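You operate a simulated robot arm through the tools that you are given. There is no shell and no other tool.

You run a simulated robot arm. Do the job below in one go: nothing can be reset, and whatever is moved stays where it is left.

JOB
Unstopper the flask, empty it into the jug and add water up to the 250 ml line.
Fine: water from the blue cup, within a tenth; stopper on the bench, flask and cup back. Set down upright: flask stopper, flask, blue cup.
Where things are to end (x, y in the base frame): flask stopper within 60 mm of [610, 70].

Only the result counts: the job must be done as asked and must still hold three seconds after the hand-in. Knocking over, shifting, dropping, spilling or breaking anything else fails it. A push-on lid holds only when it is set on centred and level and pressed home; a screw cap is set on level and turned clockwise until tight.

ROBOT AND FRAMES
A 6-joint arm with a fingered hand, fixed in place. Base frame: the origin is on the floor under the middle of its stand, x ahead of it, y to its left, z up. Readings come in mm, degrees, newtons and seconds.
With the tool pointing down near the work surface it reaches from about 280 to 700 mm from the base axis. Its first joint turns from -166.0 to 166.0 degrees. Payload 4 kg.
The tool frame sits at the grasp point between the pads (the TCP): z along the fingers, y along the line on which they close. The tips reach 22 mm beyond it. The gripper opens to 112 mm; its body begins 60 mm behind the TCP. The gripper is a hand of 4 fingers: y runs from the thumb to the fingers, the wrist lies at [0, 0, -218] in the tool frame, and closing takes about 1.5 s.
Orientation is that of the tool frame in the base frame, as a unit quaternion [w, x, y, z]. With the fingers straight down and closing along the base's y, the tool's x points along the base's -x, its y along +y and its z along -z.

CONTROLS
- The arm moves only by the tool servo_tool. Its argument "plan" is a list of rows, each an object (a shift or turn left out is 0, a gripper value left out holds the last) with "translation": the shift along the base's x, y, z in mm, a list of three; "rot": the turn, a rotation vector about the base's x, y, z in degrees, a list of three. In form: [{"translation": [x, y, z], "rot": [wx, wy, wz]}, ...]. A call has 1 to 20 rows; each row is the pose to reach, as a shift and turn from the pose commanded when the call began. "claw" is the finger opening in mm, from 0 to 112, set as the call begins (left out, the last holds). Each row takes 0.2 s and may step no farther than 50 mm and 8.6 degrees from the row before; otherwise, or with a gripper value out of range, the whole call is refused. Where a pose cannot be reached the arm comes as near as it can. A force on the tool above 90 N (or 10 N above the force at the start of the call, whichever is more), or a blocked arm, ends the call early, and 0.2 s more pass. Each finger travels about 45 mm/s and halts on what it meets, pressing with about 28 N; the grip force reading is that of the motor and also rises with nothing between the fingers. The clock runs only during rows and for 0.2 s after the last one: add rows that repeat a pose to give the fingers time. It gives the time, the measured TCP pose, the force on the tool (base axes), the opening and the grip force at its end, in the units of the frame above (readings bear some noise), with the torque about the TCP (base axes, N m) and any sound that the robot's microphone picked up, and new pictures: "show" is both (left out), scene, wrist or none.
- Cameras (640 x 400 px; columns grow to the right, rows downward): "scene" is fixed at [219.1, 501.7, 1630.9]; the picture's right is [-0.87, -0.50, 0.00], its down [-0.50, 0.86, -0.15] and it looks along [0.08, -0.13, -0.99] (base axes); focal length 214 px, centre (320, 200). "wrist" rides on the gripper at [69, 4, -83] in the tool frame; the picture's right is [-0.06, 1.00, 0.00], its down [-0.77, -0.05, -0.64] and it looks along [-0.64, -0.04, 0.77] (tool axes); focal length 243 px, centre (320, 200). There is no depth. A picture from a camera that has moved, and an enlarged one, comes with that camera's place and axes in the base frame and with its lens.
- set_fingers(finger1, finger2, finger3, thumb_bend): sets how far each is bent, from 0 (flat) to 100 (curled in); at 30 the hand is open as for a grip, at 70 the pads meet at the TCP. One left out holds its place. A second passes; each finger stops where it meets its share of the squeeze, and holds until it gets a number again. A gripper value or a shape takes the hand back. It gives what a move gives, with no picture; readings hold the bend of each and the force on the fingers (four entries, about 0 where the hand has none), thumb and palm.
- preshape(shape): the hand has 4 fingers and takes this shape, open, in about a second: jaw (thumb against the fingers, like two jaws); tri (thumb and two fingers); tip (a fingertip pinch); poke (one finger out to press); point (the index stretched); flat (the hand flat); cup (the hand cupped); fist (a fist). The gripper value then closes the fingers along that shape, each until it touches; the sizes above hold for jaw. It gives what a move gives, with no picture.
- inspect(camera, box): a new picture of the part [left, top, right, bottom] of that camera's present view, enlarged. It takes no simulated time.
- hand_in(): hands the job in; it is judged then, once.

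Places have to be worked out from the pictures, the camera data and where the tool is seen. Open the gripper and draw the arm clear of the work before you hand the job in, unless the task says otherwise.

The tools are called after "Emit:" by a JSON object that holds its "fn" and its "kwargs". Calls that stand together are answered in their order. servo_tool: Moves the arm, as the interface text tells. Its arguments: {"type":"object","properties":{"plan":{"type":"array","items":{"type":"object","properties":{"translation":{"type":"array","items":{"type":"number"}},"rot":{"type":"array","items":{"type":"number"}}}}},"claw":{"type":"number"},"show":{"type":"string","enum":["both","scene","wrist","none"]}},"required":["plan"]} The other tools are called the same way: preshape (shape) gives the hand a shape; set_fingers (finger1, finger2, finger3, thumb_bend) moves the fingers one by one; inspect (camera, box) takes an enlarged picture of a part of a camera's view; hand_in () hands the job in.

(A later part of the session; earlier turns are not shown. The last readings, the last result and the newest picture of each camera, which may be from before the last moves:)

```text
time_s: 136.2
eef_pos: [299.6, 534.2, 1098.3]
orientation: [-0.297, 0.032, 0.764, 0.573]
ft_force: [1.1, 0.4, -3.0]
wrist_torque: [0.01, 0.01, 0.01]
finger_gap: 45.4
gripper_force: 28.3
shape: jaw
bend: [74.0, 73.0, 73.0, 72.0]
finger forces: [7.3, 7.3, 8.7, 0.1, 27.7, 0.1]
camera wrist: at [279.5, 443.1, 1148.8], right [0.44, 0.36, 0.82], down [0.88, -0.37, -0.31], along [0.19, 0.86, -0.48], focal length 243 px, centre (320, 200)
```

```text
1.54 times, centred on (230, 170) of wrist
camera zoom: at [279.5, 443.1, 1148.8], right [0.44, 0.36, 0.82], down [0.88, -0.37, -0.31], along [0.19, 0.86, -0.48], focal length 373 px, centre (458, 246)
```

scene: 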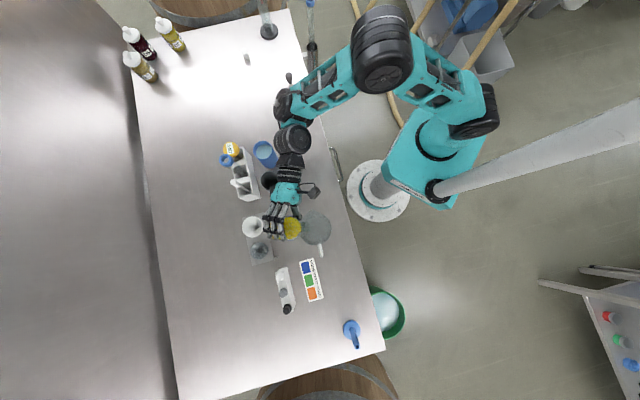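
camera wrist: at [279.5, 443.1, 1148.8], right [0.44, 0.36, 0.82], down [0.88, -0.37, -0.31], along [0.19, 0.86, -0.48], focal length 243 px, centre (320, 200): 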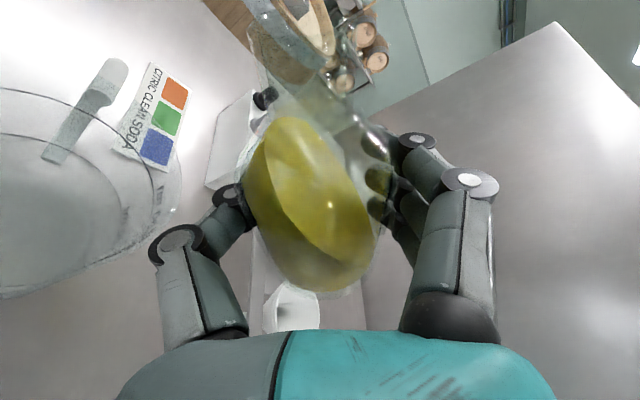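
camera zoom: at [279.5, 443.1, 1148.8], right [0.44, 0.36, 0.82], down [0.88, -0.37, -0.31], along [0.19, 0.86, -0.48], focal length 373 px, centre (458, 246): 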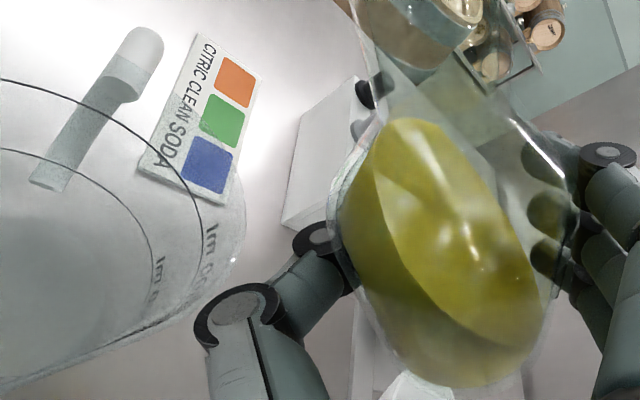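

The neck mouth is well over the jug and the liquid is just reaching the shoulder. I'll continue slowly to 75°, shifting the TCP slightly to keep the mouth near the centre.

Emit:
{"fn": "servo_tool", "kwargs": {"plan": [{"translation": [0.7, 0.8, 0], "rot": [1.04, -2.24, 0.43]}, {"translation": [1.4, 1.6, 0], "rot": [2.08, -4.48, 0.85]}, {"translation": [2.2, 2.4, 0], "rot": [3.13, -6.71, 1.28]}, {"translation": [3, 3.2, 0], "rot": [4.17, -8.95, 1.7]}, {"translation": [3.8, 4, 0], "rot": [5.21, -11.19, 2.13]}, {"translation": [4.6, 5, 0], "rot": [6.25, -13.43, 2.55]}, {"translation": [4.6, 5, 0], "rot": [6.25, -13.43, 2.55]}, {"translation": [4.6, 5, 0], "rot": [6.25, -13.43, 2.55]}], "show": "scene"}}

Emit:
{"fn": "inspect", "kwargs": {"camera": "scene", "box": [260, 190, 340, 260]}}

Emit:
{"fn": "inspect", "kwargs": {"camera": "wrist", "box": [60, 40, 400, 300]}}

```text
time_s: 138.0
eef_pos: [304.7, 538.8, 1097.8]
orientation: [-0.219, -0.069, 0.762, 0.606]
ft_force: [0.9, 0.3, -2.8]
wrist_torque: [0.04, 0.02, 0.02]
finger_gap: 45.6
gripper_force: 28.3
shape: jaw
bend: [74.0, 73.0, 73.0, 72.0]
finger forces: [7.3, 7.4, 8.6, 0.0, 27.8, 0.0]
```

scene: 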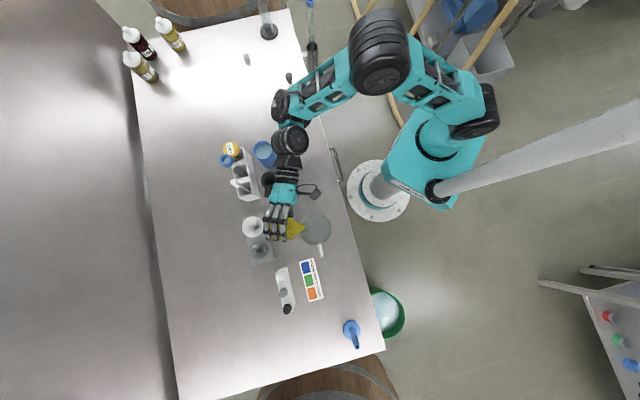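

```text
5.71 times, centred on (300, 225) of scene
camera zoom: at [219.1, 501.7, 1630.9], right [-0.87, -0.5, 0.0], down [-0.5, 0.86, -0.15], along [0.08, -0.13, -0.99], focal length 1226 px, centre (434, 57)
```

zoom: 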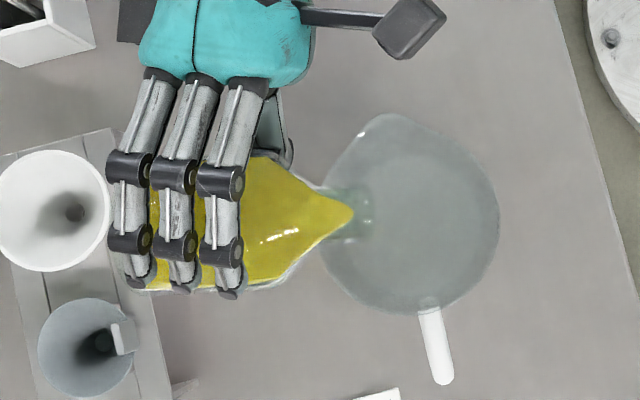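

```text
1.54 times, centred on (230, 170) of wrist
camera zoom: at [277.9, 441.9, 1132.7], right [0.22, 0.28, 0.94], down [0.94, -0.3, -0.13], along [0.25, 0.91, -0.33], focal length 373 px, centre (458, 246)
```

zoom: 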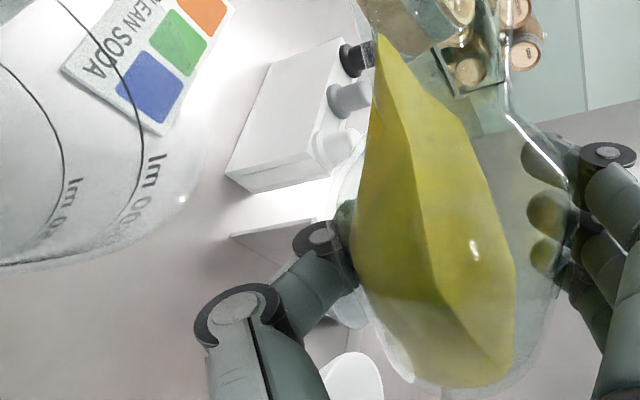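

The liquid is now in the neck, about to flow, with the mouth over the jug. I'll tilt gently on to 85° and pause.

Emit:
{"fn": "servo_tool", "kwargs": {"plan": [{"translation": [0.1, 0.5, 0], "rot": [0.625, -1.34, 0.255]}, {"translation": [0.2, 1, 0], "rot": [1.25, -2.69, 0.51]}, {"translation": [0.3, 1.5, 0], "rot": [1.88, -4.03, 0.77]}, {"translation": [0.4, 2, 0], "rot": [2.5, -5.37, 1.02]}, {"translation": [0.5, 2.5, 0], "rot": [3.13, -6.71, 1.28]}, {"translation": [0.5, 3, 0], "rot": [3.75, -8.06, 1.53]}, {"translation": [0.5, 3, 0], "rot": [4.17, -8.95, 1.7]}, {"translation": [0.5, 3, 0], "rot": [4.17, -8.95, 1.7]}, {"translation": [0.5, 3, 0], "rot": [4.17, -8.95, 1.7]}], "show": "scene"}}

Emit:
{"fn": "inspect", "kwargs": {"camera": "scene", "box": [260, 190, 340, 260]}}

Emit:
{"fn": "inspect", "kwargs": {"camera": "wrist", "box": [0, 0, 400, 300]}}

```text
time_s: 140.0
eef_pos: [304.4, 542.5, 1097.4]
orientation: [-0.165, -0.135, 0.753, 0.622]
ft_force: [0.1, 0.5, -1.3]
wrist_torque: [0.04, 0.01, -0.01]
finger_gap: 45.4
gripper_force: 28.3
shape: jaw
bend: [74.0, 73.0, 73.0, 72.0]
finger forces: [7.4, 7.5, 8.6, 0.0, 27.7, 0.0]
```

scene: 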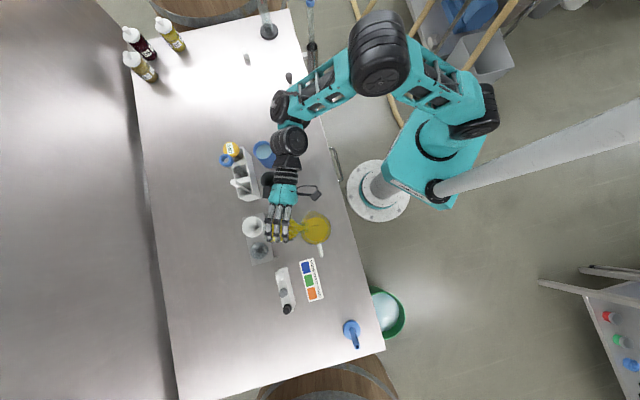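

```text
5.71 times, centred on (300, 225) of scene
camera zoom: at [219.1, 501.7, 1630.9], right [-0.87, -0.5, 0.0], down [-0.5, 0.86, -0.15], along [0.08, -0.13, -0.99], focal length 1226 px, centre (434, 57)
```

zoom: 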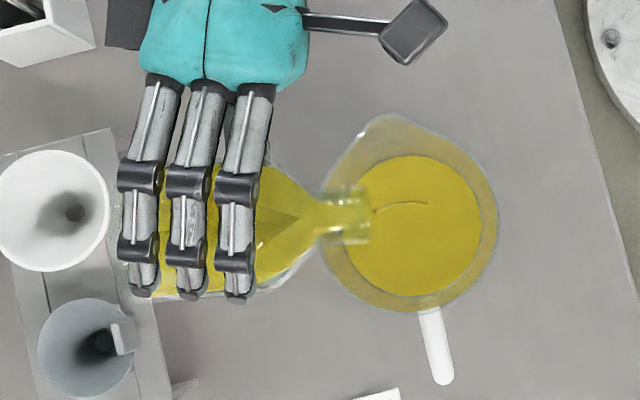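

```text
1.33 times, centred on (200, 150) of wrist
camera zoom: at [276.9, 441.8, 1121.0], right [0.06, 0.21, 0.98], down [0.96, -0.27, 0.0], along [0.26, 0.94, -0.22], focal length 324 px, centre (480, 267)
```

zoom: 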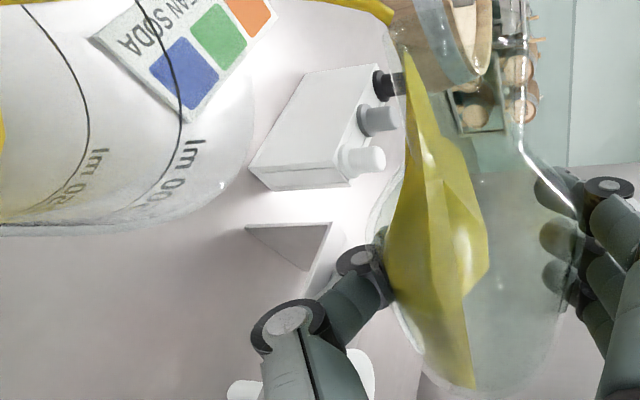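

It pours cleanly into the jug. Continuing slowly to 110° while keeping the mouth over the middle.

Emit:
{"fn": "servo_tool", "kwargs": {"plan": [{"translation": [-0.5, 0, 0], "rot": [0.834, -1.79, 0.34]}, {"translation": [-1, 0, 0], "rot": [1.67, -3.58, 0.68]}, {"translation": [-1.5, 0.3, 0], "rot": [2.5, -5.37, 1.02]}, {"translation": [-2.2, 0.5, 0], "rot": [3.34, -7.16, 1.36]}, {"translation": [-3, 0.7, 0], "rot": [4.17, -8.95, 1.7]}, {"translation": [-3.6, 0.8, 0], "rot": [5.0, -10.74, 2.04]}, {"translation": [-4.2, 0.9, 0], "rot": [6.26, -13.43, 2.55]}, {"translation": [-6, 0.8, 0], "rot": [7.5, -16.1, 3.06]}, {"translation": [-8, 0.6, 0], "rot": [8.76, -18.8, 3.57]}, {"translation": [-9.7, 0.4, 0], "rot": [10.43, -22.38, 4.25]}, {"translation": [-9.7, 0.4, 0], "rot": [10.43, -22.38, 4.25]}, {"translation": [-9.7, 0.4, 0], "rot": [10.43, -22.38, 4.25]}], "show": "scene"}}

Emit:
{"fn": "inspect", "kwargs": {"camera": "scene", "box": [260, 190, 340, 260]}}

Emit:
{"fn": "inspect", "kwargs": {"camera": "wrist", "box": [0, 0, 400, 300]}}

```text
time_s: 142.6
eef_pos: [294.9, 544.5, 1097.5]
orientation: [-0.026, -0.295, 0.705, 0.644]
ft_force: [0.4, -0.3, -0.5]
wrist_torque: [0.01, -0.01, -0.03]
finger_gap: 45.3
gripper_force: 28.0
shape: jaw
bend: [74.0, 73.0, 73.0, 72.0]
finger forces: [7.6, 7.5, 8.8, 0.0, 27.1, 0.0]
```

scene: 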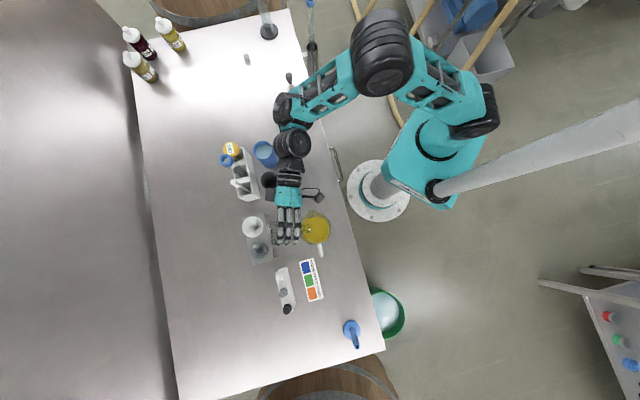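

```text
5.71 times, centred on (300, 225) of scene
camera zoom: at [219.1, 501.7, 1630.9], right [-0.87, -0.5, 0.0], down [-0.5, 0.86, -0.15], along [0.08, -0.13, -0.99], focal length 1226 px, centre (434, 57)
```

zoom: 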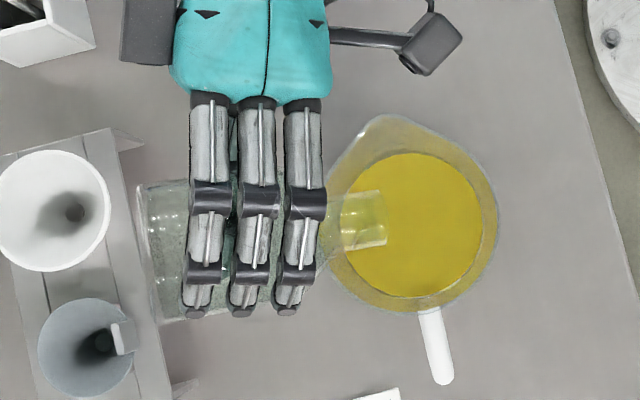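

```text
1.33 times, centred on (200, 150) of wrist
camera zoom: at [271.3, 439.1, 1091.6], right [-0.33, 0.03, 0.94], down [0.92, -0.23, 0.33], along [0.22, 0.97, 0.05], focal length 324 px, centre (480, 267)
```

zoom: 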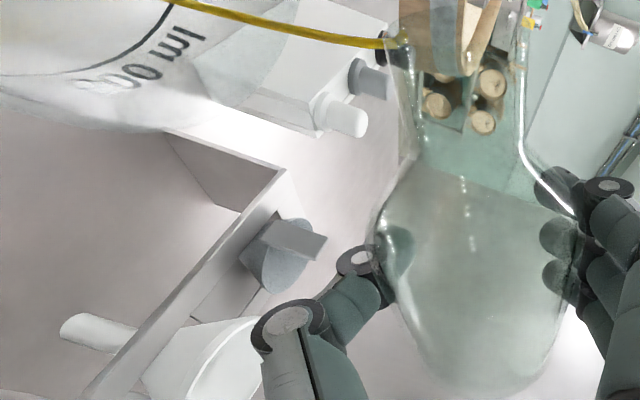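

The flask body is almost drained, with a last stream running. I'll go on to 144° to drain the shoulder and hold for a second.

Emit:
{"fn": "servo_tool", "kwargs": {"plan": [{"translation": [-3.3, -0.8, 0], "rot": [1.67, -3.58, 0.68]}, {"translation": [-6.6, -1.6, 0], "rot": [3.34, -7.16, 1.36]}, {"translation": [-10, -2.3, 0], "rot": [5.0, -10.74, 2.04]}, {"translation": [-13.3, -3, 0], "rot": [6.67, -14.32, 2.72]}, {"translation": [-16.5, -3.8, 0], "rot": [8.34, -17.9, 3.4]}, {"translation": [-19.4, -4.6, 0], "rot": [9.8, -21.03, 4.0]}, {"translation": [-22.3, -5.4, 0], "rot": [11.26, -24.17, 4.59]}, {"translation": [-25.2, -6.2, 0], "rot": [12.72, -27.3, 5.19]}, {"translation": [-28, -7, 0], "rot": [14.18, -30.43, 5.78]}, {"translation": [-28, -7, 0], "rot": [14.18, -30.43, 5.78]}, {"translation": [-28, -7, 0], "rot": [14.18, -30.43, 5.78]}, {"translation": [-28, -7, 0], "rot": [14.18, -30.43, 5.78]}, {"translation": [-28, -7, 0], "rot": [14.18, -30.43, 5.78]}, {"translation": [-28, -7, 0], "rot": [14.18, -30.43, 5.78]}], "show": "both"}}

Emit:
{"fn": "inspect", "kwargs": {"camera": "scene", "box": [260, 190, 340, 260]}}

Emit:
{"fn": "inspect", "kwargs": {"camera": "wrist", "box": [120, 0, 460, 300]}}

```text
time_s: 145.6
eef_pos: [267.0, 536.9, 1099.5]
orientation: [0.163, -0.489, 0.588, 0.623]
ft_force: [0.1, -0.4, -1.6]
wrist_torque: [-0.04, 0.0, 0.0]
finger_gap: 45.3
gripper_force: 27.8
shape: jaw
bend: [74.0, 73.0, 73.0, 72.0]
finger forces: [7.8, 7.5, 8.8, 0.0, 26.8, 0.0]
camera wrist: at [265.7, 435.9, 1058.7], right [-0.75, -0.23, 0.62], down [0.66, -0.28, 0.69], along [0.01, 0.93, 0.36], focal length 243 px, centre (320, 200)
```

scene: 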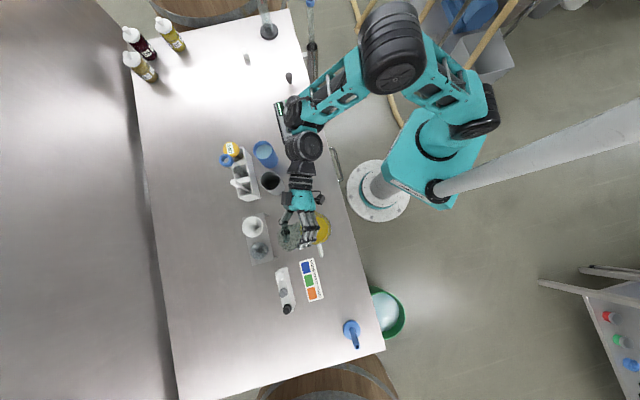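
wrist: 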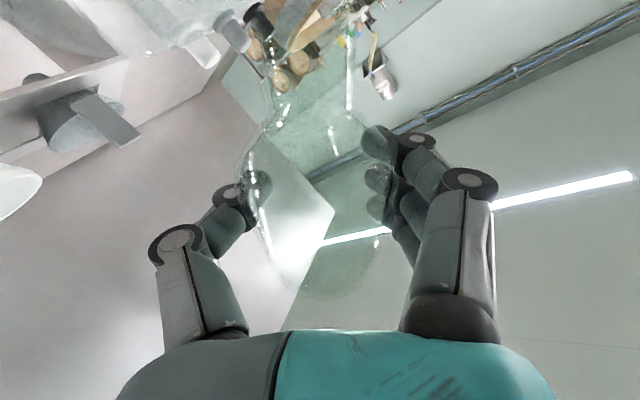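

```text
5.71 times, centred on (300, 225) of scene
camera zoom: at [219.1, 501.7, 1630.9], right [-0.87, -0.5, 0.0], down [-0.5, 0.86, -0.15], along [0.08, -0.13, -0.99], focal length 1226 px, centre (434, 57)
```

zoom: 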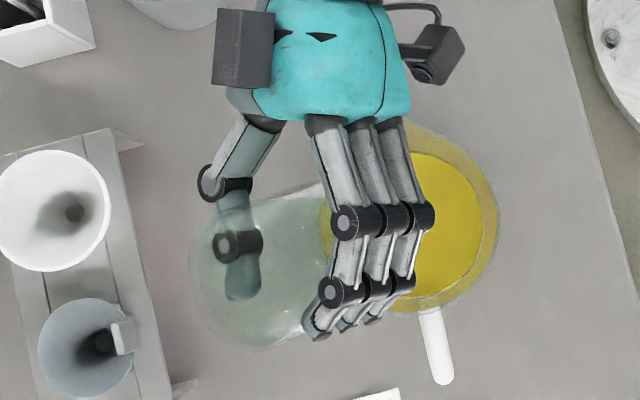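

```text
1.33 times, centred on (290, 150) of wrist
camera zoom: at [265.7, 435.9, 1058.7], right [-0.75, -0.23, 0.62], down [0.66, -0.28, 0.69], along [0.01, 0.93, 0.36], focal length 324 px, centre (360, 267)
```

zoom: 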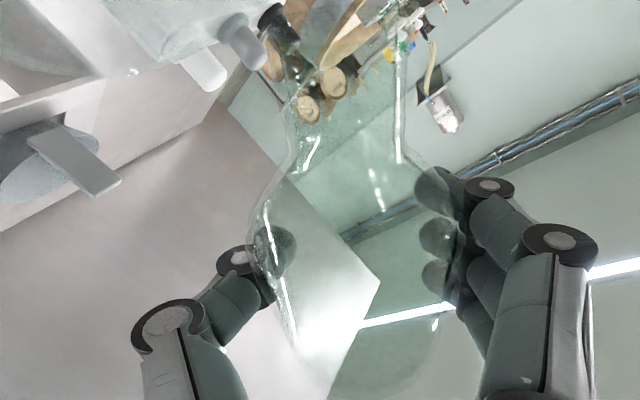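

The flask is completely empty. I'll roll back upright along the reverse path.

Emit:
{"fn": "servo_tool", "kwargs": {"plan": [{"translation": [3, 1, 2], "rot": [-3.334, 7.16, -1.36]}, {"translation": [7, 2, 3], "rot": [-6.668, 14.32, -2.72]}, {"translation": [11, 3, 3], "rot": [-10.0, 21.48, -4.08]}, {"translation": [15, 3, 3], "rot": [-13.34, 28.64, -5.44]}, {"translation": [19, 3, 3], "rot": [-16.67, 35.8, -6.8]}, {"translation": [23, 3, 3], "rot": [-20.0, 42.96, -8.16]}, {"translation": [27, 3, 3], "rot": [-23.34, 50.12, -9.52]}, {"translation": [30, 3, 3], "rot": [-26.67, 57.28, -10.88]}, {"translation": [33, 2, 3], "rot": [-30.0, 64.44, -12.24]}, {"translation": [33, 1, 3], "rot": [-33.34, 71.6, -13.6]}, {"translation": [33, 0, 3], "rot": [-36.67, 78.76, -14.96]}, {"translation": [33, -1, 3], "rot": [-40.0, 85.92, -16.32]}, {"translation": [33, -1, 3], "rot": [-43.34, 93.08, -17.68]}, {"translation": [33, -1, 3], "rot": [-46.68, 100.24, -19.04]}, {"translation": [33, -1, 3], "rot": [-50.0, 107.4, -20.4]}, {"translation": [33, -1, 3], "rot": [-53.34, 114.56, -21.76]}, {"translation": [33, -1, 3], "rot": [-56.68, 121.72, -23.12]}, {"translation": [33, -1, 3], "rot": [-60.0, 128.88, -24.48]}, {"translation": [33, -1, 3], "rot": [-60.0, 128.88, -24.48]}], "show": "both"}}

Emit:
{"fn": "inspect", "kwargs": {"camera": "scene", "box": [260, 190, 340, 260]}}

```text
time_s: 149.6
eef_pos: [299.4, 534.9, 1099.5]
orientation: [-0.543, 0.41, 0.645, 0.347]
ft_force: [0.8, -0.7, -2.3]
wrist_torque: [0.04, -0.02, 0.0]
finger_gap: 45.3
gripper_force: 28.0
shape: jaw
bend: [74.0, 73.0, 73.0, 72.0]
finger forces: [7.3, 7.5, 9.1, 0.0, 26.0, 0.0]
camera wrist: at [333.9, 474.5, 1182.4], right [0.91, 0.41, -0.06], down [0.28, -0.71, -0.65], along [-0.31, 0.57, -0.76], focal length 243 px, centre (320, 200)
```

scene: 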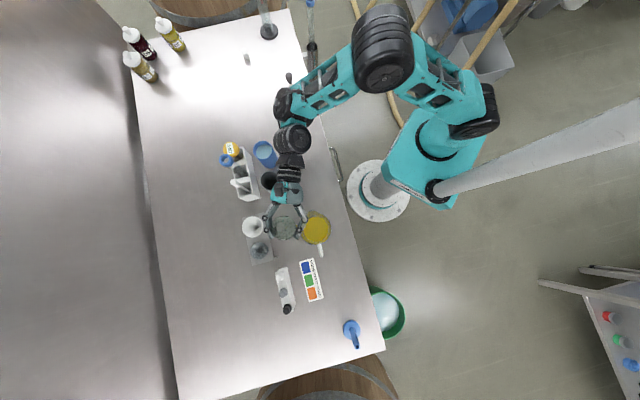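
wrist: 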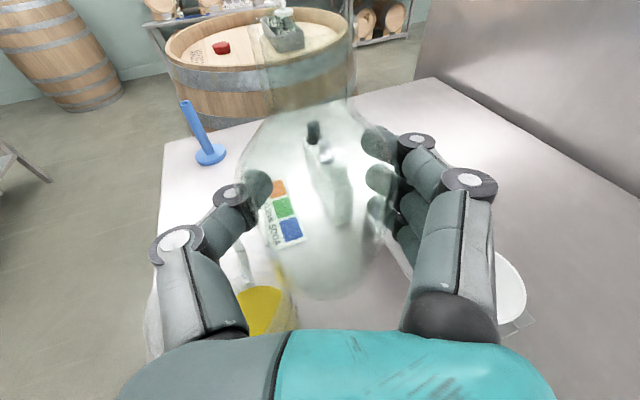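

```text
5.71 times, centred on (300, 225) of scene
camera zoom: at [219.1, 501.7, 1630.9], right [-0.87, -0.5, 0.0], down [-0.5, 0.86, -0.15], along [0.08, -0.13, -0.99], focal length 1226 px, centre (434, 57)
```

zoom: 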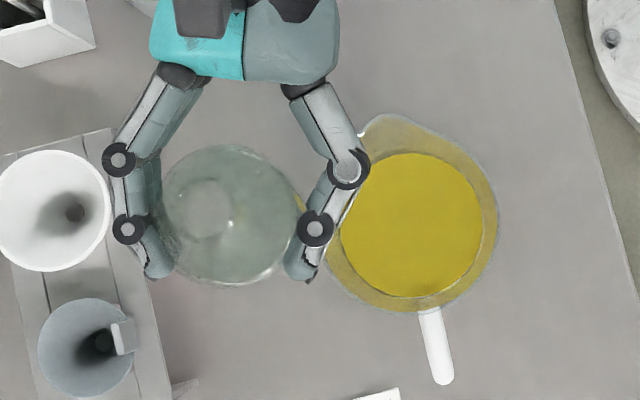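

Flask upright and empty; the jug holds the yellow liquid. I'll carry the flask back over its original spot, yaw −25°.

Emit:
{"fn": "servo_tool", "kwargs": {"plan": [{"translation": [4, -15, 0], "rot": [0, 0, -3]}, {"translation": [10, -38, 0], "rot": [0, 0, -8]}, {"translation": [17, -65, 0], "rot": [0, 0, -13]}, {"translation": [25, -95, 0], "rot": [0, 0, -18]}, {"translation": [34, -125, 0], "rot": [0, 0, -22]}, {"translation": [42, -152, 0], "rot": [0, 0, -25]}, {"translation": [47, -171, 0], "rot": [0, 0, -25]}, {"translation": [47.6, -175.9, 0], "rot": [0, 0, -25]}, {"translation": [47.6, -175.9, -30], "rot": [0, 0, -25]}, {"translation": [47.6, -175.9, -65], "rot": [0, 0, -25]}, {"translation": [47.6, -175.9, -100], "rot": [0, 0, -25]}, {"translation": [47.6, -175.9, -130], "rot": [0, 0, -25]}, {"translation": [47.6, -175.9, -150], "rot": [0, 0, -25]}, {"translation": [47.6, -175.9, -158], "rot": [0, 0, -25]}, {"translation": [47.6, -175.9, -158], "rot": [0, 0, -25]}], "show": "both"}}

Emit:
{"fn": "inspect", "kwargs": {"camera": "scene", "box": [210, 120, 350, 210]}}

Emit:
{"fn": "inspect", "kwargs": {"camera": "wrist", "box": [180, 60, 460, 300]}}

```text
time_s: 152.8
eef_pos: [348.2, 359.8, 942.4]
orientation: [-0.455, 0.54, 0.541, 0.457]
ft_force: [-0.5, 0.3, -1.7]
wrist_torque: [0.0, 0.01, 0.02]
finger_gap: 45.4
gripper_force: 27.9
shape: jaw
bend: [74.0, 74.0, 73.0, 72.0]
finger forces: [7.3, 7.2, 8.9, 0.1, 25.7, 0.0]
camera wrist: at [352.2, 290.7, 1024.4], right [1.0, -0.01, -0.06], down [-0.05, -0.76, -0.65], along [-0.04, 0.65, -0.76], focal length 243 px, centre (320, 200)
```

scene: 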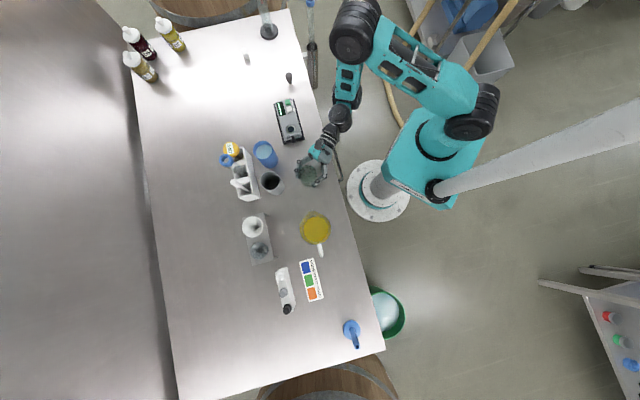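
wrist: 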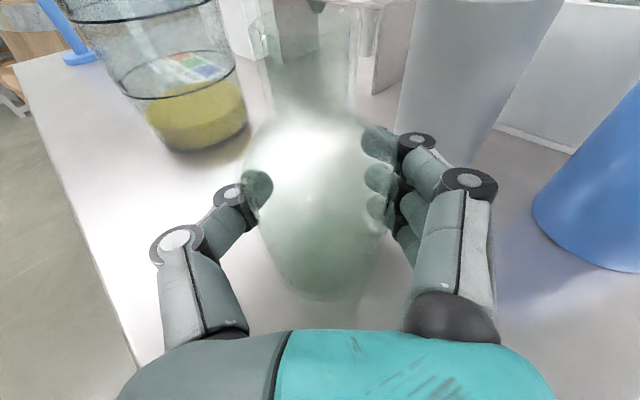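

```text
4.44 times, centred on (280, 165) of scene
camera zoom: at [219.1, 501.7, 1630.9], right [-0.87, -0.5, 0.0], down [-0.5, 0.86, -0.15], along [0.08, -0.13, -0.99], focal length 953 px, centre (498, 356)
```

zoom: 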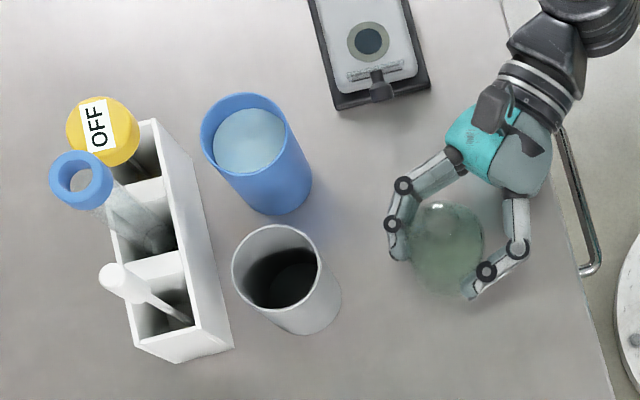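

```text
1.67 times, centred on (320, 180) of wrist
camera zoom: at [352.2, 290.7, 1024.4], right [1.0, -0.01, -0.06], down [-0.05, -0.76, -0.65], along [-0.04, 0.65, -0.76], focal length 404 px, centre (320, 233)
```

zoom: 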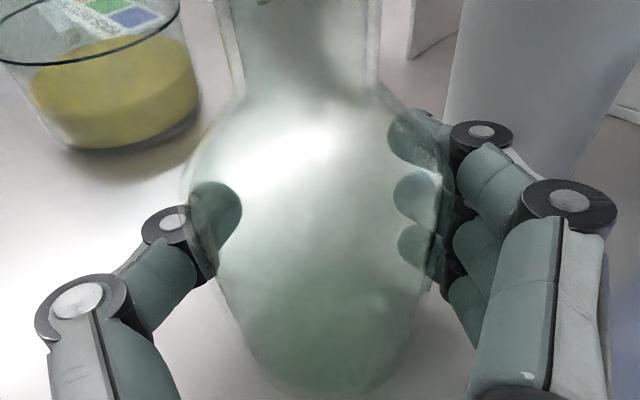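

The flask hovers ~5 mm above its original spot. Lowering gently until it touches.

Emit:
{"fn": "servo_tool", "kwargs": {"plan": [{"translation": [0, 0, -1.5]}, {"translation": [0, 0, -3]}, {"translation": [0, 0, -4]}, {"translation": [0, 0, -4]}], "show": "none"}}

Emit:
{"fn": "servo_tool", "kwargs": {"plan": [{"translation": [0, 0, -0.7]}, {"translation": [0, 0, -1]}, {"translation": [0, 0, -1]}], "show": "none"}}

```text
time_s: 153.8
eef_pos: [347.9, 359.4, 937.6]
orientation: [-0.455, 0.539, 0.542, 0.456]
ft_force: [0.4, -1.0, -1.3]
wrist_torque: [-0.01, 0.01, -0.03]
finger_gap: 45.0
gripper_force: 28.2
shape: jaw
bend: [74.0, 74.0, 73.0, 72.0]
finger forces: [7.2, 7.3, 9.0, 0.0, 25.8, 0.0]
```

```text
time_s: 154.6
eef_pos: [348.2, 359.6, 937.3]
orientation: [-0.455, 0.54, 0.541, 0.457]
ft_force: [-0.2, -0.6, 0.0]
wrist_torque: [-0.02, -0.03, 0.01]
finger_gap: 44.9
gripper_force: 28.2
shape: jaw
bend: [74.0, 74.0, 73.0, 72.0]
finger forces: [7.9, 7.2, 8.5, 0.0, 25.8, 0.0]
```

Weight is coming off (0.0 N), so the base is touching. One more small step, then release.

Emit:
{"fn": "servo_tool", "kwargs": {"plan": [{"translation": [0, 0, -0.5]}, {"translation": [0, 0, -0.8]}, {"translation": [0, 0, -0.8]}], "show": "none"}}

Emit:
{"fn": "servo_tool", "kwargs": {"plan": [{"translation": [0, 0, 0]}, {"translation": [0, 0, 0]}, {"translation": [0, 0, 0]}, {"translation": [0, 0, 0]}, {"translation": [0, 0, 0]}], "claw": 85, "show": "wrist"}}

```text
time_s: 155.4
eef_pos: [349.2, 358.0, 936.4]
orientation: [-0.455, 0.54, 0.541, 0.458]
ft_force: [1.0, 1.4, 4.0]
wrist_torque: [-0.02, -0.06, -0.04]
finger_gap: 45.0
gripper_force: 28.3
shape: jaw
bend: [74.0, 74.0, 73.0, 72.0]
finger forces: [8.2, 7.3, 8.0, 0.1, 25.8, 0.0]
```

```text
time_s: 156.6
eef_pos: [348.6, 359.2, 936.6]
orientation: [-0.455, 0.539, 0.542, 0.456]
ft_force: [-0.4, -0.7, 0.0]
wrist_torque: [-0.01, 0.01, 0.01]
finger_gap: 84.7
gripper_force: 0.0
shape: jaw
bend: [63.0, 63.0, 63.0, 59.0]
finger forces: [0.0, 0.0, 0.0, 0.1, 0.1, 0.1]
camera wrist: at [352.5, 289.7, 1018.6], right [1.0, -0.01, -0.06], down [-0.05, -0.76, -0.65], along [-0.04, 0.65, -0.76], focal length 243 px, centre (320, 200)
```

wrist: 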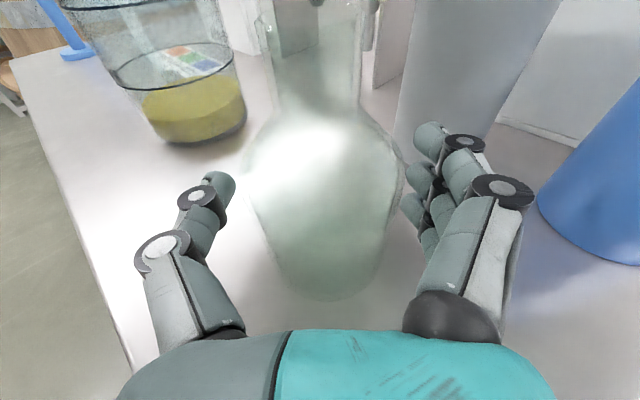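

Released and standing. Backing straight out along −y and then up a bit for a good view.

Emit:
{"fn": "servo_tool", "kwargs": {"plan": [{"translation": [0, -15, 0]}, {"translation": [0, -40, 0]}, {"translation": [0, -68, 0]}, {"translation": [0, -95, 5]}, {"translation": [0, -105, 45]}, {"translation": [0, -105, 90]}, {"translation": [0, -105, 135]}, {"translation": [0, -105, 163]}, {"translation": [0, -105, 163]}], "show": "both"}}

Emit:
{"fn": "inspect", "kwargs": {"camera": "scene", "box": [210, 120, 350, 210]}}

Emit:
{"fn": "inspect", "kwargs": {"camera": "wrist", "box": [180, 60, 460, 260]}}

```text
time_s: 158.6
eef_pos: [349.2, 257.2, 1098.2]
orientation: [-0.454, 0.54, 0.541, 0.457]
ft_force: [0.0, -0.6, -0.1]
wrist_torque: [0.03, -0.02, -0.02]
finger_gap: 84.8
gripper_force: 0.2
shape: jaw
bend: [63.0, 63.0, 63.0, 59.0]
finger forces: [0.0, 0.0, 0.0, 0.1, 0.0, 0.0]
camera wrist: at [354.1, 186.5, 1181.3], right [1.0, -0.01, -0.06], down [-0.05, -0.76, -0.65], along [-0.04, 0.65, -0.76], focal length 243 px, centre (320, 200)
```

scene: 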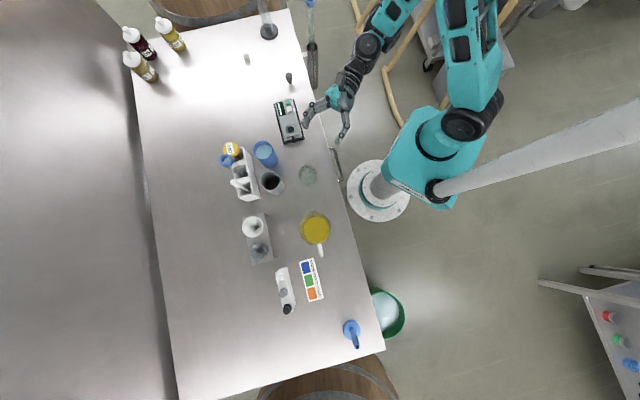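
wrist: 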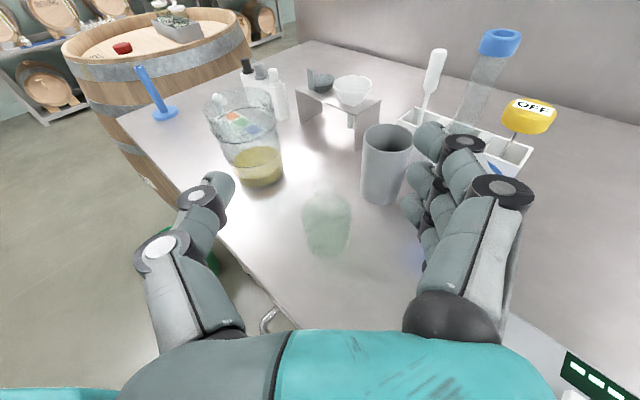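

```text
4.44 times, centred on (280, 165) of scene
camera zoom: at [219.1, 501.7, 1630.9], right [-0.87, -0.5, 0.0], down [-0.5, 0.86, -0.15], along [0.08, -0.13, -0.99], focal length 953 px, centre (498, 356)
```

zoom: 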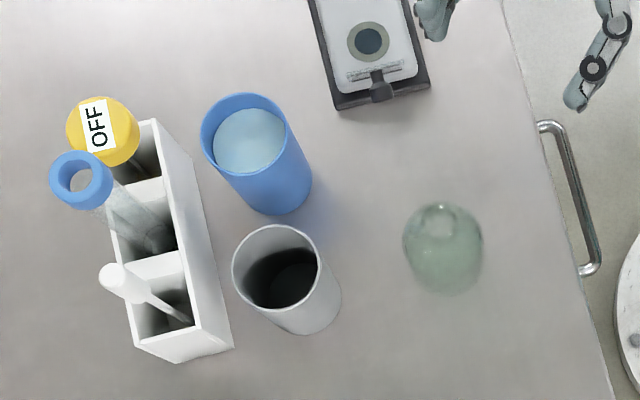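

```text
2.00 times, centred on (320, 160) of wrist
camera zoom: at [354.1, 186.5, 1181.3], right [1.0, -0.01, -0.06], down [-0.05, -0.76, -0.65], along [-0.04, 0.65, -0.76], focal length 485 px, centre (320, 280)
```

zoom: 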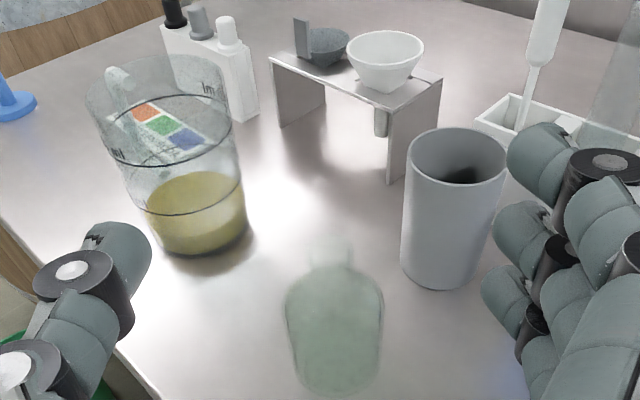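

The flask is back exactly on its original spot. Let me zoom in on the jug to read the current level against the 250 ring.

Emit:
{"fn": "inspect", "kwargs": {"camera": "wrist", "box": [190, 80, 310, 200]}}

```text
3.33 times, centred on (250, 140) of wrist
camera zoom: at [354.1, 186.5, 1181.3], right [1.0, -0.01, -0.06], down [-0.05, -0.76, -0.65], along [-0.04, 0.65, -0.76], focal length 809 px, centre (553, 400)
```

zoom: 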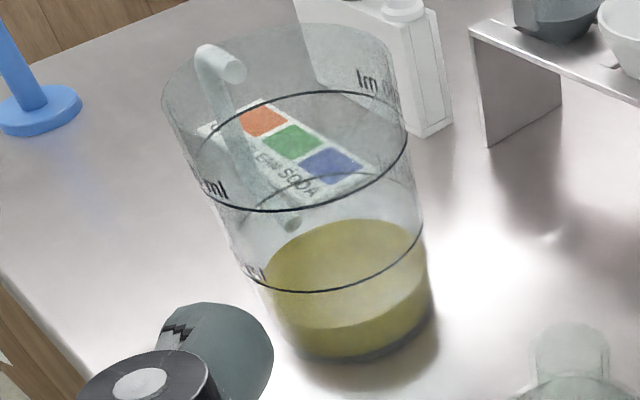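

The jug holds roughly 115–120 ml (about half-way to the 250 ring). Next is the blue cup at about (503, 370), rim z ≈1000, water ~12 mm below the rim. To clear the instrument's open lid (knob near (444, 284, 970)), I'll approach along azimuth 40° with the tool pitched 35° down; first re-orient in free space.

Emit:
{"fn": "servo_tool", "kwargs": {"plan": [{"translation": [15, 0, 10], "rot": [-7, 0, 0]}, {"translation": [35, 0, 20], "rot": [-14, 0, 0]}, {"translation": [55, 0, 30], "rot": [-20, 0, 0]}, {"translation": [70, 0, 35], "rot": [-25, 0, 0]}, {"translation": [70, 0, 35], "rot": [-25, 0, 0]}], "claw": 80, "show": "none"}}

Emit:
{"fn": "servo_tool", "kwargs": {"plan": [{"rot": [0, 0, -8]}, {"rot": [0, 0, -16]}, {"rot": [0, 0, -24]}, {"rot": [0, 0, -32]}, {"rot": [0, 0, -40]}, {"rot": [0, 0, -46]}, {"rot": [0, 0, -50]}, {"rot": [0, 0, -50]}], "show": "both"}}

```text
time_s: 159.8
eef_pos: [419.3, 253.5, 1136.0]
orientation: [-0.326, 0.626, 0.627, 0.329]
ft_force: [0.1, 0.7, 0.7]
wrist_torque: [-0.03, 0.01, -0.04]
finger_gap: 80.0
gripper_force: 0.0
shape: jaw
bend: [66.0, 66.0, 66.0, 62.0]
finger forces: [0.1, 0.1, 0.0, 0.1, 0.0, 0.0]
```

```text
time_s: 161.6
eef_pos: [417.6, 254.1, 1135.3]
orientation: [-0.159, 0.832, 0.305, 0.436]
ft_force: [0.0, -1.0, 0.7]
wrist_torque: [0.02, -0.01, 0.01]
finger_gap: 80.6
gripper_force: 0.1
shape: jaw
bend: [66.0, 66.0, 66.0, 62.0]
finger forces: [0.0, 0.0, 0.1, 0.0, 0.1, 0.0]
camera wrist: at [399.2, 233.4, 1239.3], right [0.61, -0.79, -0.05], down [-0.77, -0.58, -0.26], along [0.18, 0.2, -0.96], focal length 243 px, centre (320, 200)
```

scene: 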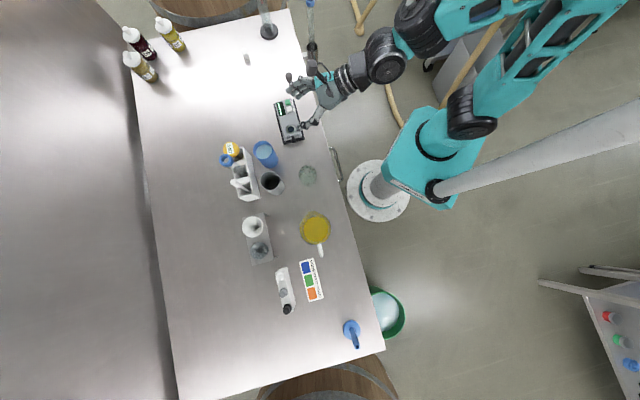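
wrist: 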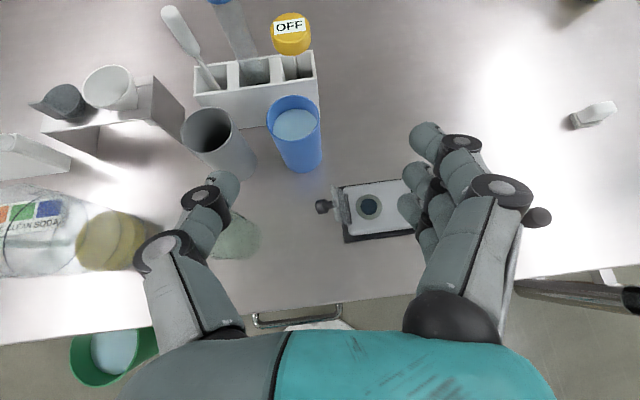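

Orientation reached cleanly (azimuth 40°, 35° down). I'll zoom on the blue cup region and the instrument lid from this overhead view.

Emit:
{"fn": "inspect", "kwargs": {"camera": "wrist", "box": [170, 70, 410, 260]}}

```text
2.11 times, centred on (290, 165) of wrist
camera zoom: at [399.2, 233.4, 1239.3], right [0.61, -0.79, -0.05], down [-0.77, -0.58, -0.26], along [0.18, 0.2, -0.96], focal length 511 px, centre (383, 274)
```

zoom: 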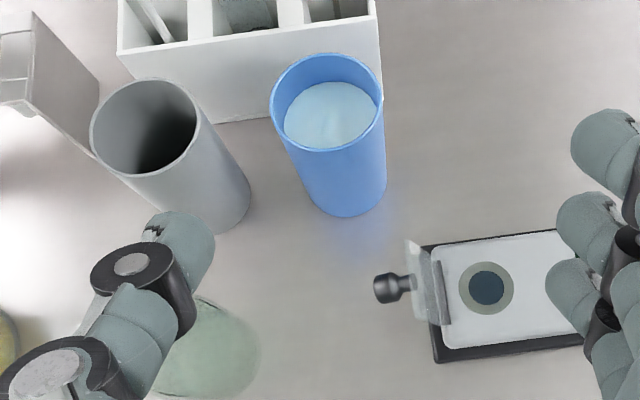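

Blue cup axis at (501, 368.5); lid knob confirmed at about (444.5, 283, 970). Moving to the pre-grasp point 90 mm back along the tool axis, at about (445, 321, 1016).

Emit:
{"fn": "servo_tool", "kwargs": {"plan": [{"translation": [4, 12, -25]}, {"translation": [9, 25, -50]}, {"translation": [14, 38, -75]}, {"translation": [20, 52, -98]}, {"translation": [26, 67, -119]}, {"translation": [26, 67, -119]}], "show": "both"}}

Emit:
{"fn": "inspect", "kwargs": {"camera": "wrist", "box": [170, 70, 450, 300]}}

Emit:
{"fn": "inspect", "kwargs": {"camera": "scene", "box": [230, 90, 350, 190]}}

```text
time_s: 163.0
eef_pos: [443.8, 321.8, 1017.7]
orientation: [-0.157, 0.832, 0.304, 0.437]
ft_force: [-0.2, 0.1, -0.3]
wrist_torque: [-0.03, -0.05, -0.01]
finger_gap: 80.5
gripper_force: 0.0
shape: jaw
bend: [66.0, 66.0, 66.0, 62.0]
finger forces: [0.0, 0.1, 0.0, 0.1, 0.1, 0.0]
camera wrist: at [424.5, 301.3, 1120.2], right [0.61, -0.79, -0.05], down [-0.77, -0.58, -0.26], along [0.18, 0.2, -0.96], focal length 243 px, centre (320, 200)
```

scene: 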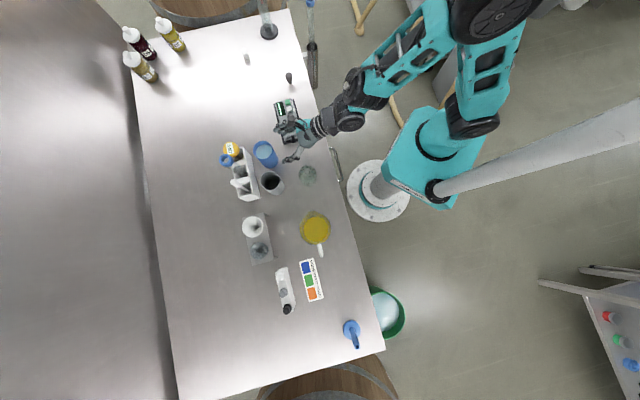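
wrist: 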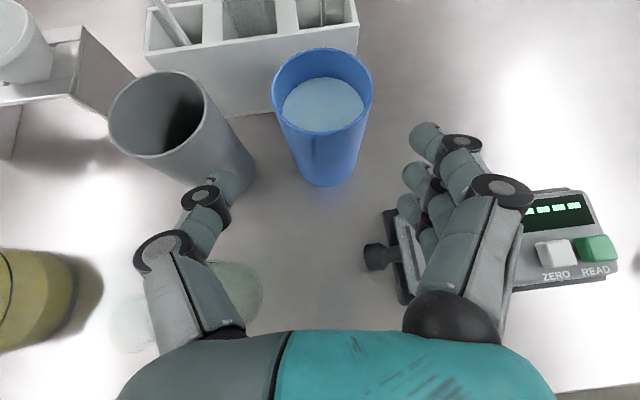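

```text
1.74 times, centred on (310, 185) of wrist
camera zoom: at [424.5, 301.3, 1120.2], right [0.61, -0.79, -0.05], down [-0.77, -0.58, -0.26], along [0.18, 0.2, -0.96], focal length 422 px, centre (337, 226)
```

zoom: 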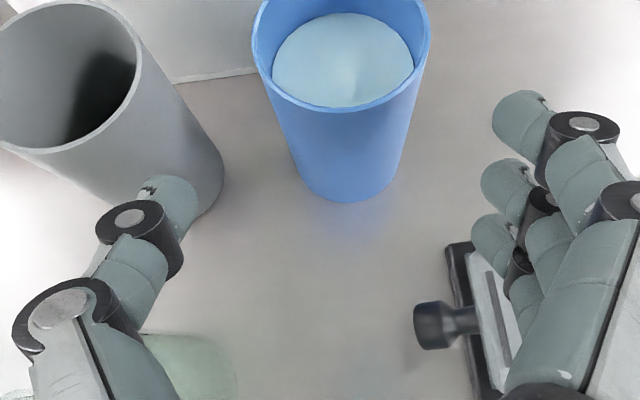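

```text
4.00 times, centred on (290, 140) of scene
camera zoom: at [219.1, 501.7, 1630.9], right [-0.87, -0.5, 0.0], down [-0.5, 0.86, -0.15], along [0.08, -0.13, -0.99], focal length 858 px, centre (440, 440)
```

zoom: 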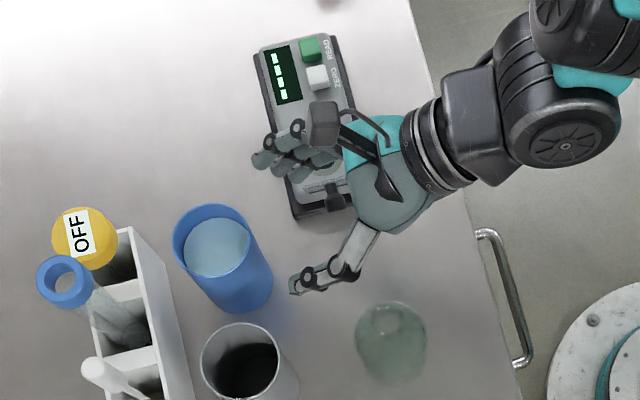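

Alignment looks right: thumb will pass between the grey and blue cups. I'll advance half-way along the tool axis and check clearances.

Emit:
{"fn": "servo_tool", "kwargs": {"plan": [{"translation": [9.5, 7.8, -8.5]}, {"translation": [19, 15.6, -17]}, {"translation": [28, 23, -25.5]}, {"translation": [34, 28, -30.6]}, {"translation": [34, 28, -30.6]}], "show": "both"}}

Emit:
{"fn": "inspect", "kwargs": {"camera": "wrist", "box": [100, 30, 480, 300]}}

Emit:
{"fn": "inspect", "kwargs": {"camera": "scene", "box": [240, 110, 340, 190]}}

```text
time_s: 164.2
eef_pos: [478.7, 350.0, 985.8]
orientation: [-0.157, 0.832, 0.304, 0.437]
ft_force: [0.2, 0.4, -0.2]
wrist_torque: [0.04, -0.03, -0.01]
finger_gap: 80.2
gripper_force: 0.1
shape: jaw
bend: [66.0, 66.0, 66.0, 62.0]
finger forces: [0.0, 0.0, 0.0, 0.0, 0.0, 0.1]
camera wrist: at [458.5, 329.1, 1089.2], right [0.61, -0.79, -0.05], down [-0.77, -0.58, -0.26], along [0.18, 0.2, -0.96], focal length 243 px, centre (320, 200)
```

scene: 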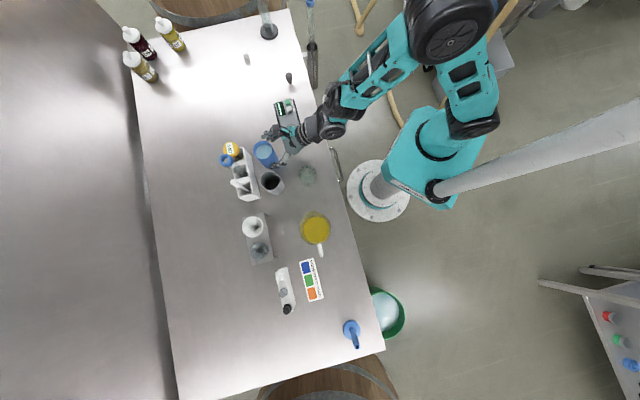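
wrist: 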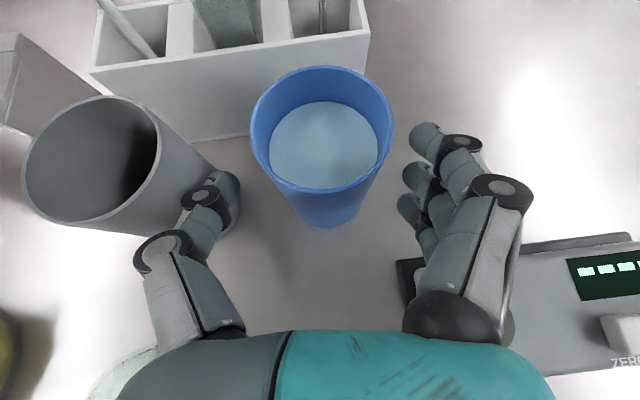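

```text
1.48 times, centred on (290, 165) of wrist
camera zoom: at [458.5, 329.1, 1089.2], right [0.61, -0.79, -0.05], down [-0.77, -0.58, -0.26], along [0.18, 0.2, -0.96], focal length 359 px, centre (364, 252)
```

zoom: 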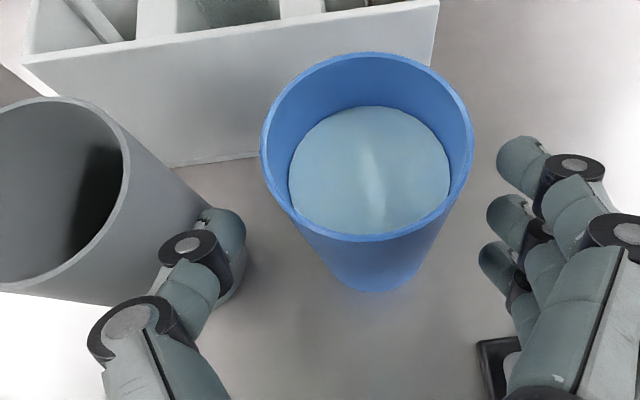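

```text
5.00 times, centred on (290, 150) of scene
camera zoom: at [219.1, 501.7, 1630.9], right [-0.87, -0.5, 0.0], down [-0.5, 0.86, -0.15], along [0.08, -0.13, -0.99], focal length 1072 px, centre (470, 450)
```

zoom: 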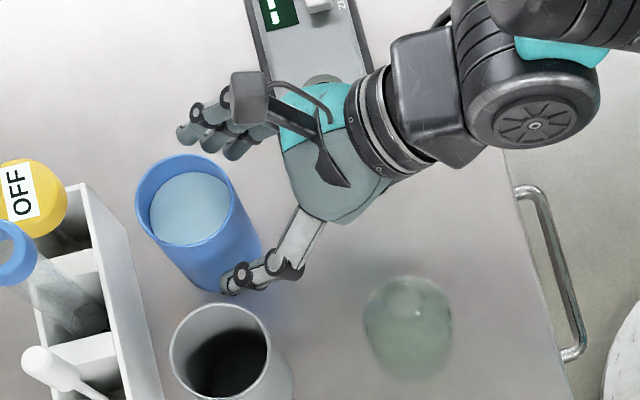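

Clearances look fine on both sides (thumb ~13 mm from the grey cup). Advancing the rest of the way.

Emit:
{"fn": "servo_tool", "kwargs": {"plan": [{"translation": [7.5, 6.2, -6.8]}, {"translation": [15, 12.4, -13.6]}, {"translation": [22.7, 18.5, -20.4]}, {"translation": [22.7, 18.5, -20.4]}], "show": "wrist"}}

Emit:
{"fn": "inspect", "kwargs": {"camera": "scene", "box": [240, 110, 340, 190]}}

```text
time_s: 165.2
eef_pos: [499.7, 369.1, 965.2]
orientation: [-0.158, 0.832, 0.304, 0.437]
ft_force: [-0.1, 0.0, 0.4]
wrist_torque: [0.0, -0.01, -0.02]
finger_gap: 80.5
gripper_force: 0.1
shape: jaw
bend: [66.0, 66.0, 66.0, 62.0]
finger forces: [0.0, 0.0, 0.1, 0.0, 0.0, 0.1]
camera wrist: at [481.2, 347.4, 1069.5], right [0.61, -0.79, -0.05], down [-0.77, -0.58, -0.26], along [0.18, 0.2, -0.96], focal length 243 px, centre (320, 200)
```

wrist: 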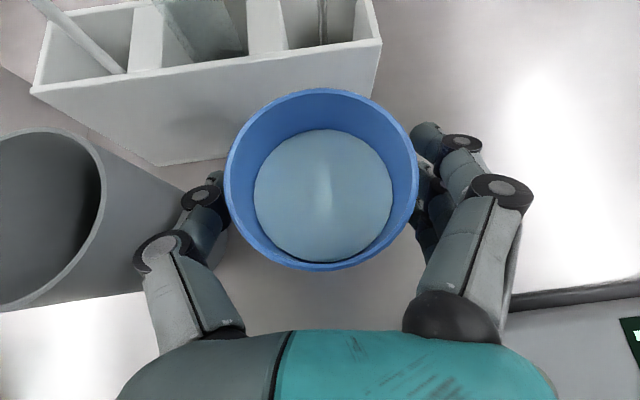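

```text
5.00 times, centred on (290, 150) of scene
camera zoom: at [219.1, 501.7, 1630.9], right [-0.87, -0.5, 0.0], down [-0.5, 0.86, -0.15], along [0.08, -0.13, -0.99], focal length 1072 px, centre (470, 450)
```

zoom: 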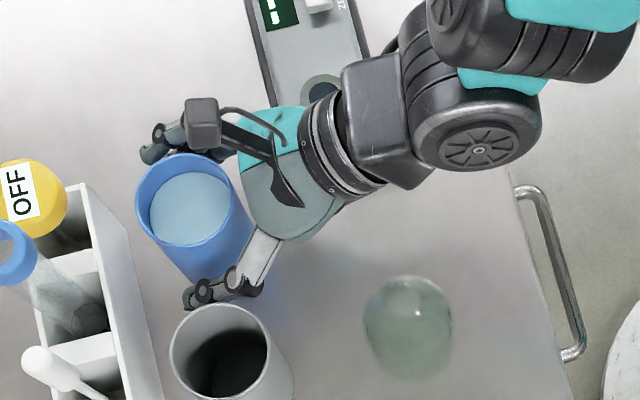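

The cup is centred in the hand within a couple of millimetres. Closing the grip.

Emit:
{"fn": "servo_tool", "kwargs": {"plan": [{"translation": [0, 0, 0]}, {"translation": [0, 0, 0]}, {"translation": [0, 0, 0]}, {"translation": [0, 0, 0]}, {"translation": [0, 0, 0]}, {"translation": [0, 0, 0]}], "claw": 42, "show": "wrist"}}

Emit:
{"fn": "inspect", "kwargs": {"camera": "scene", "box": [240, 110, 340, 190]}}

```text
time_s: 166.6
eef_pos: [500.2, 368.1, 965.6]
orientation: [-0.158, 0.832, 0.304, 0.437]
ft_force: [0.0, 1.0, -0.2]
wrist_torque: [-0.04, -0.03, 0.01]
finger_gap: 46.0
gripper_force: 27.9
shape: jaw
bend: [73.0, 73.0, 73.0, 72.0]
finger forces: [8.8, 8.8, 8.7, 0.0, 26.0, 0.1]
camera wrist: at [481.1, 347.3, 1069.7], right [0.61, -0.79, -0.05], down [-0.77, -0.58, -0.26], along [0.18, 0.2, -0.96], focal length 243 px, centre (320, 200)
```

wrist: 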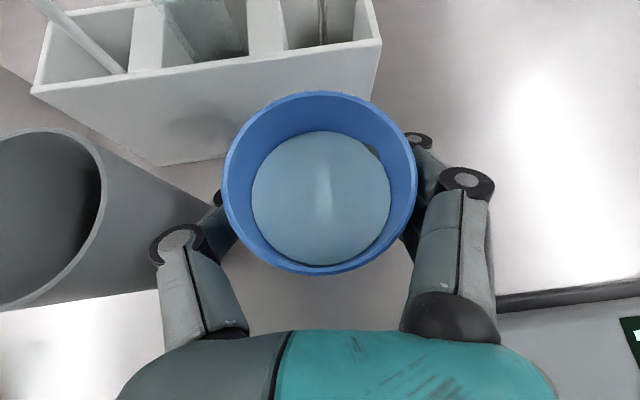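

```text
5.00 times, centred on (290, 150) of scene
camera zoom: at [219.1, 501.7, 1630.9], right [-0.87, -0.5, 0.0], down [-0.5, 0.86, -0.15], along [0.08, -0.13, -0.99], focal length 1072 px, centre (470, 450)
```

zoom: 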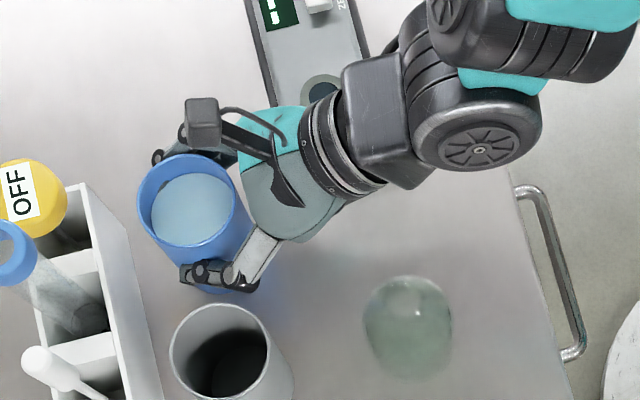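

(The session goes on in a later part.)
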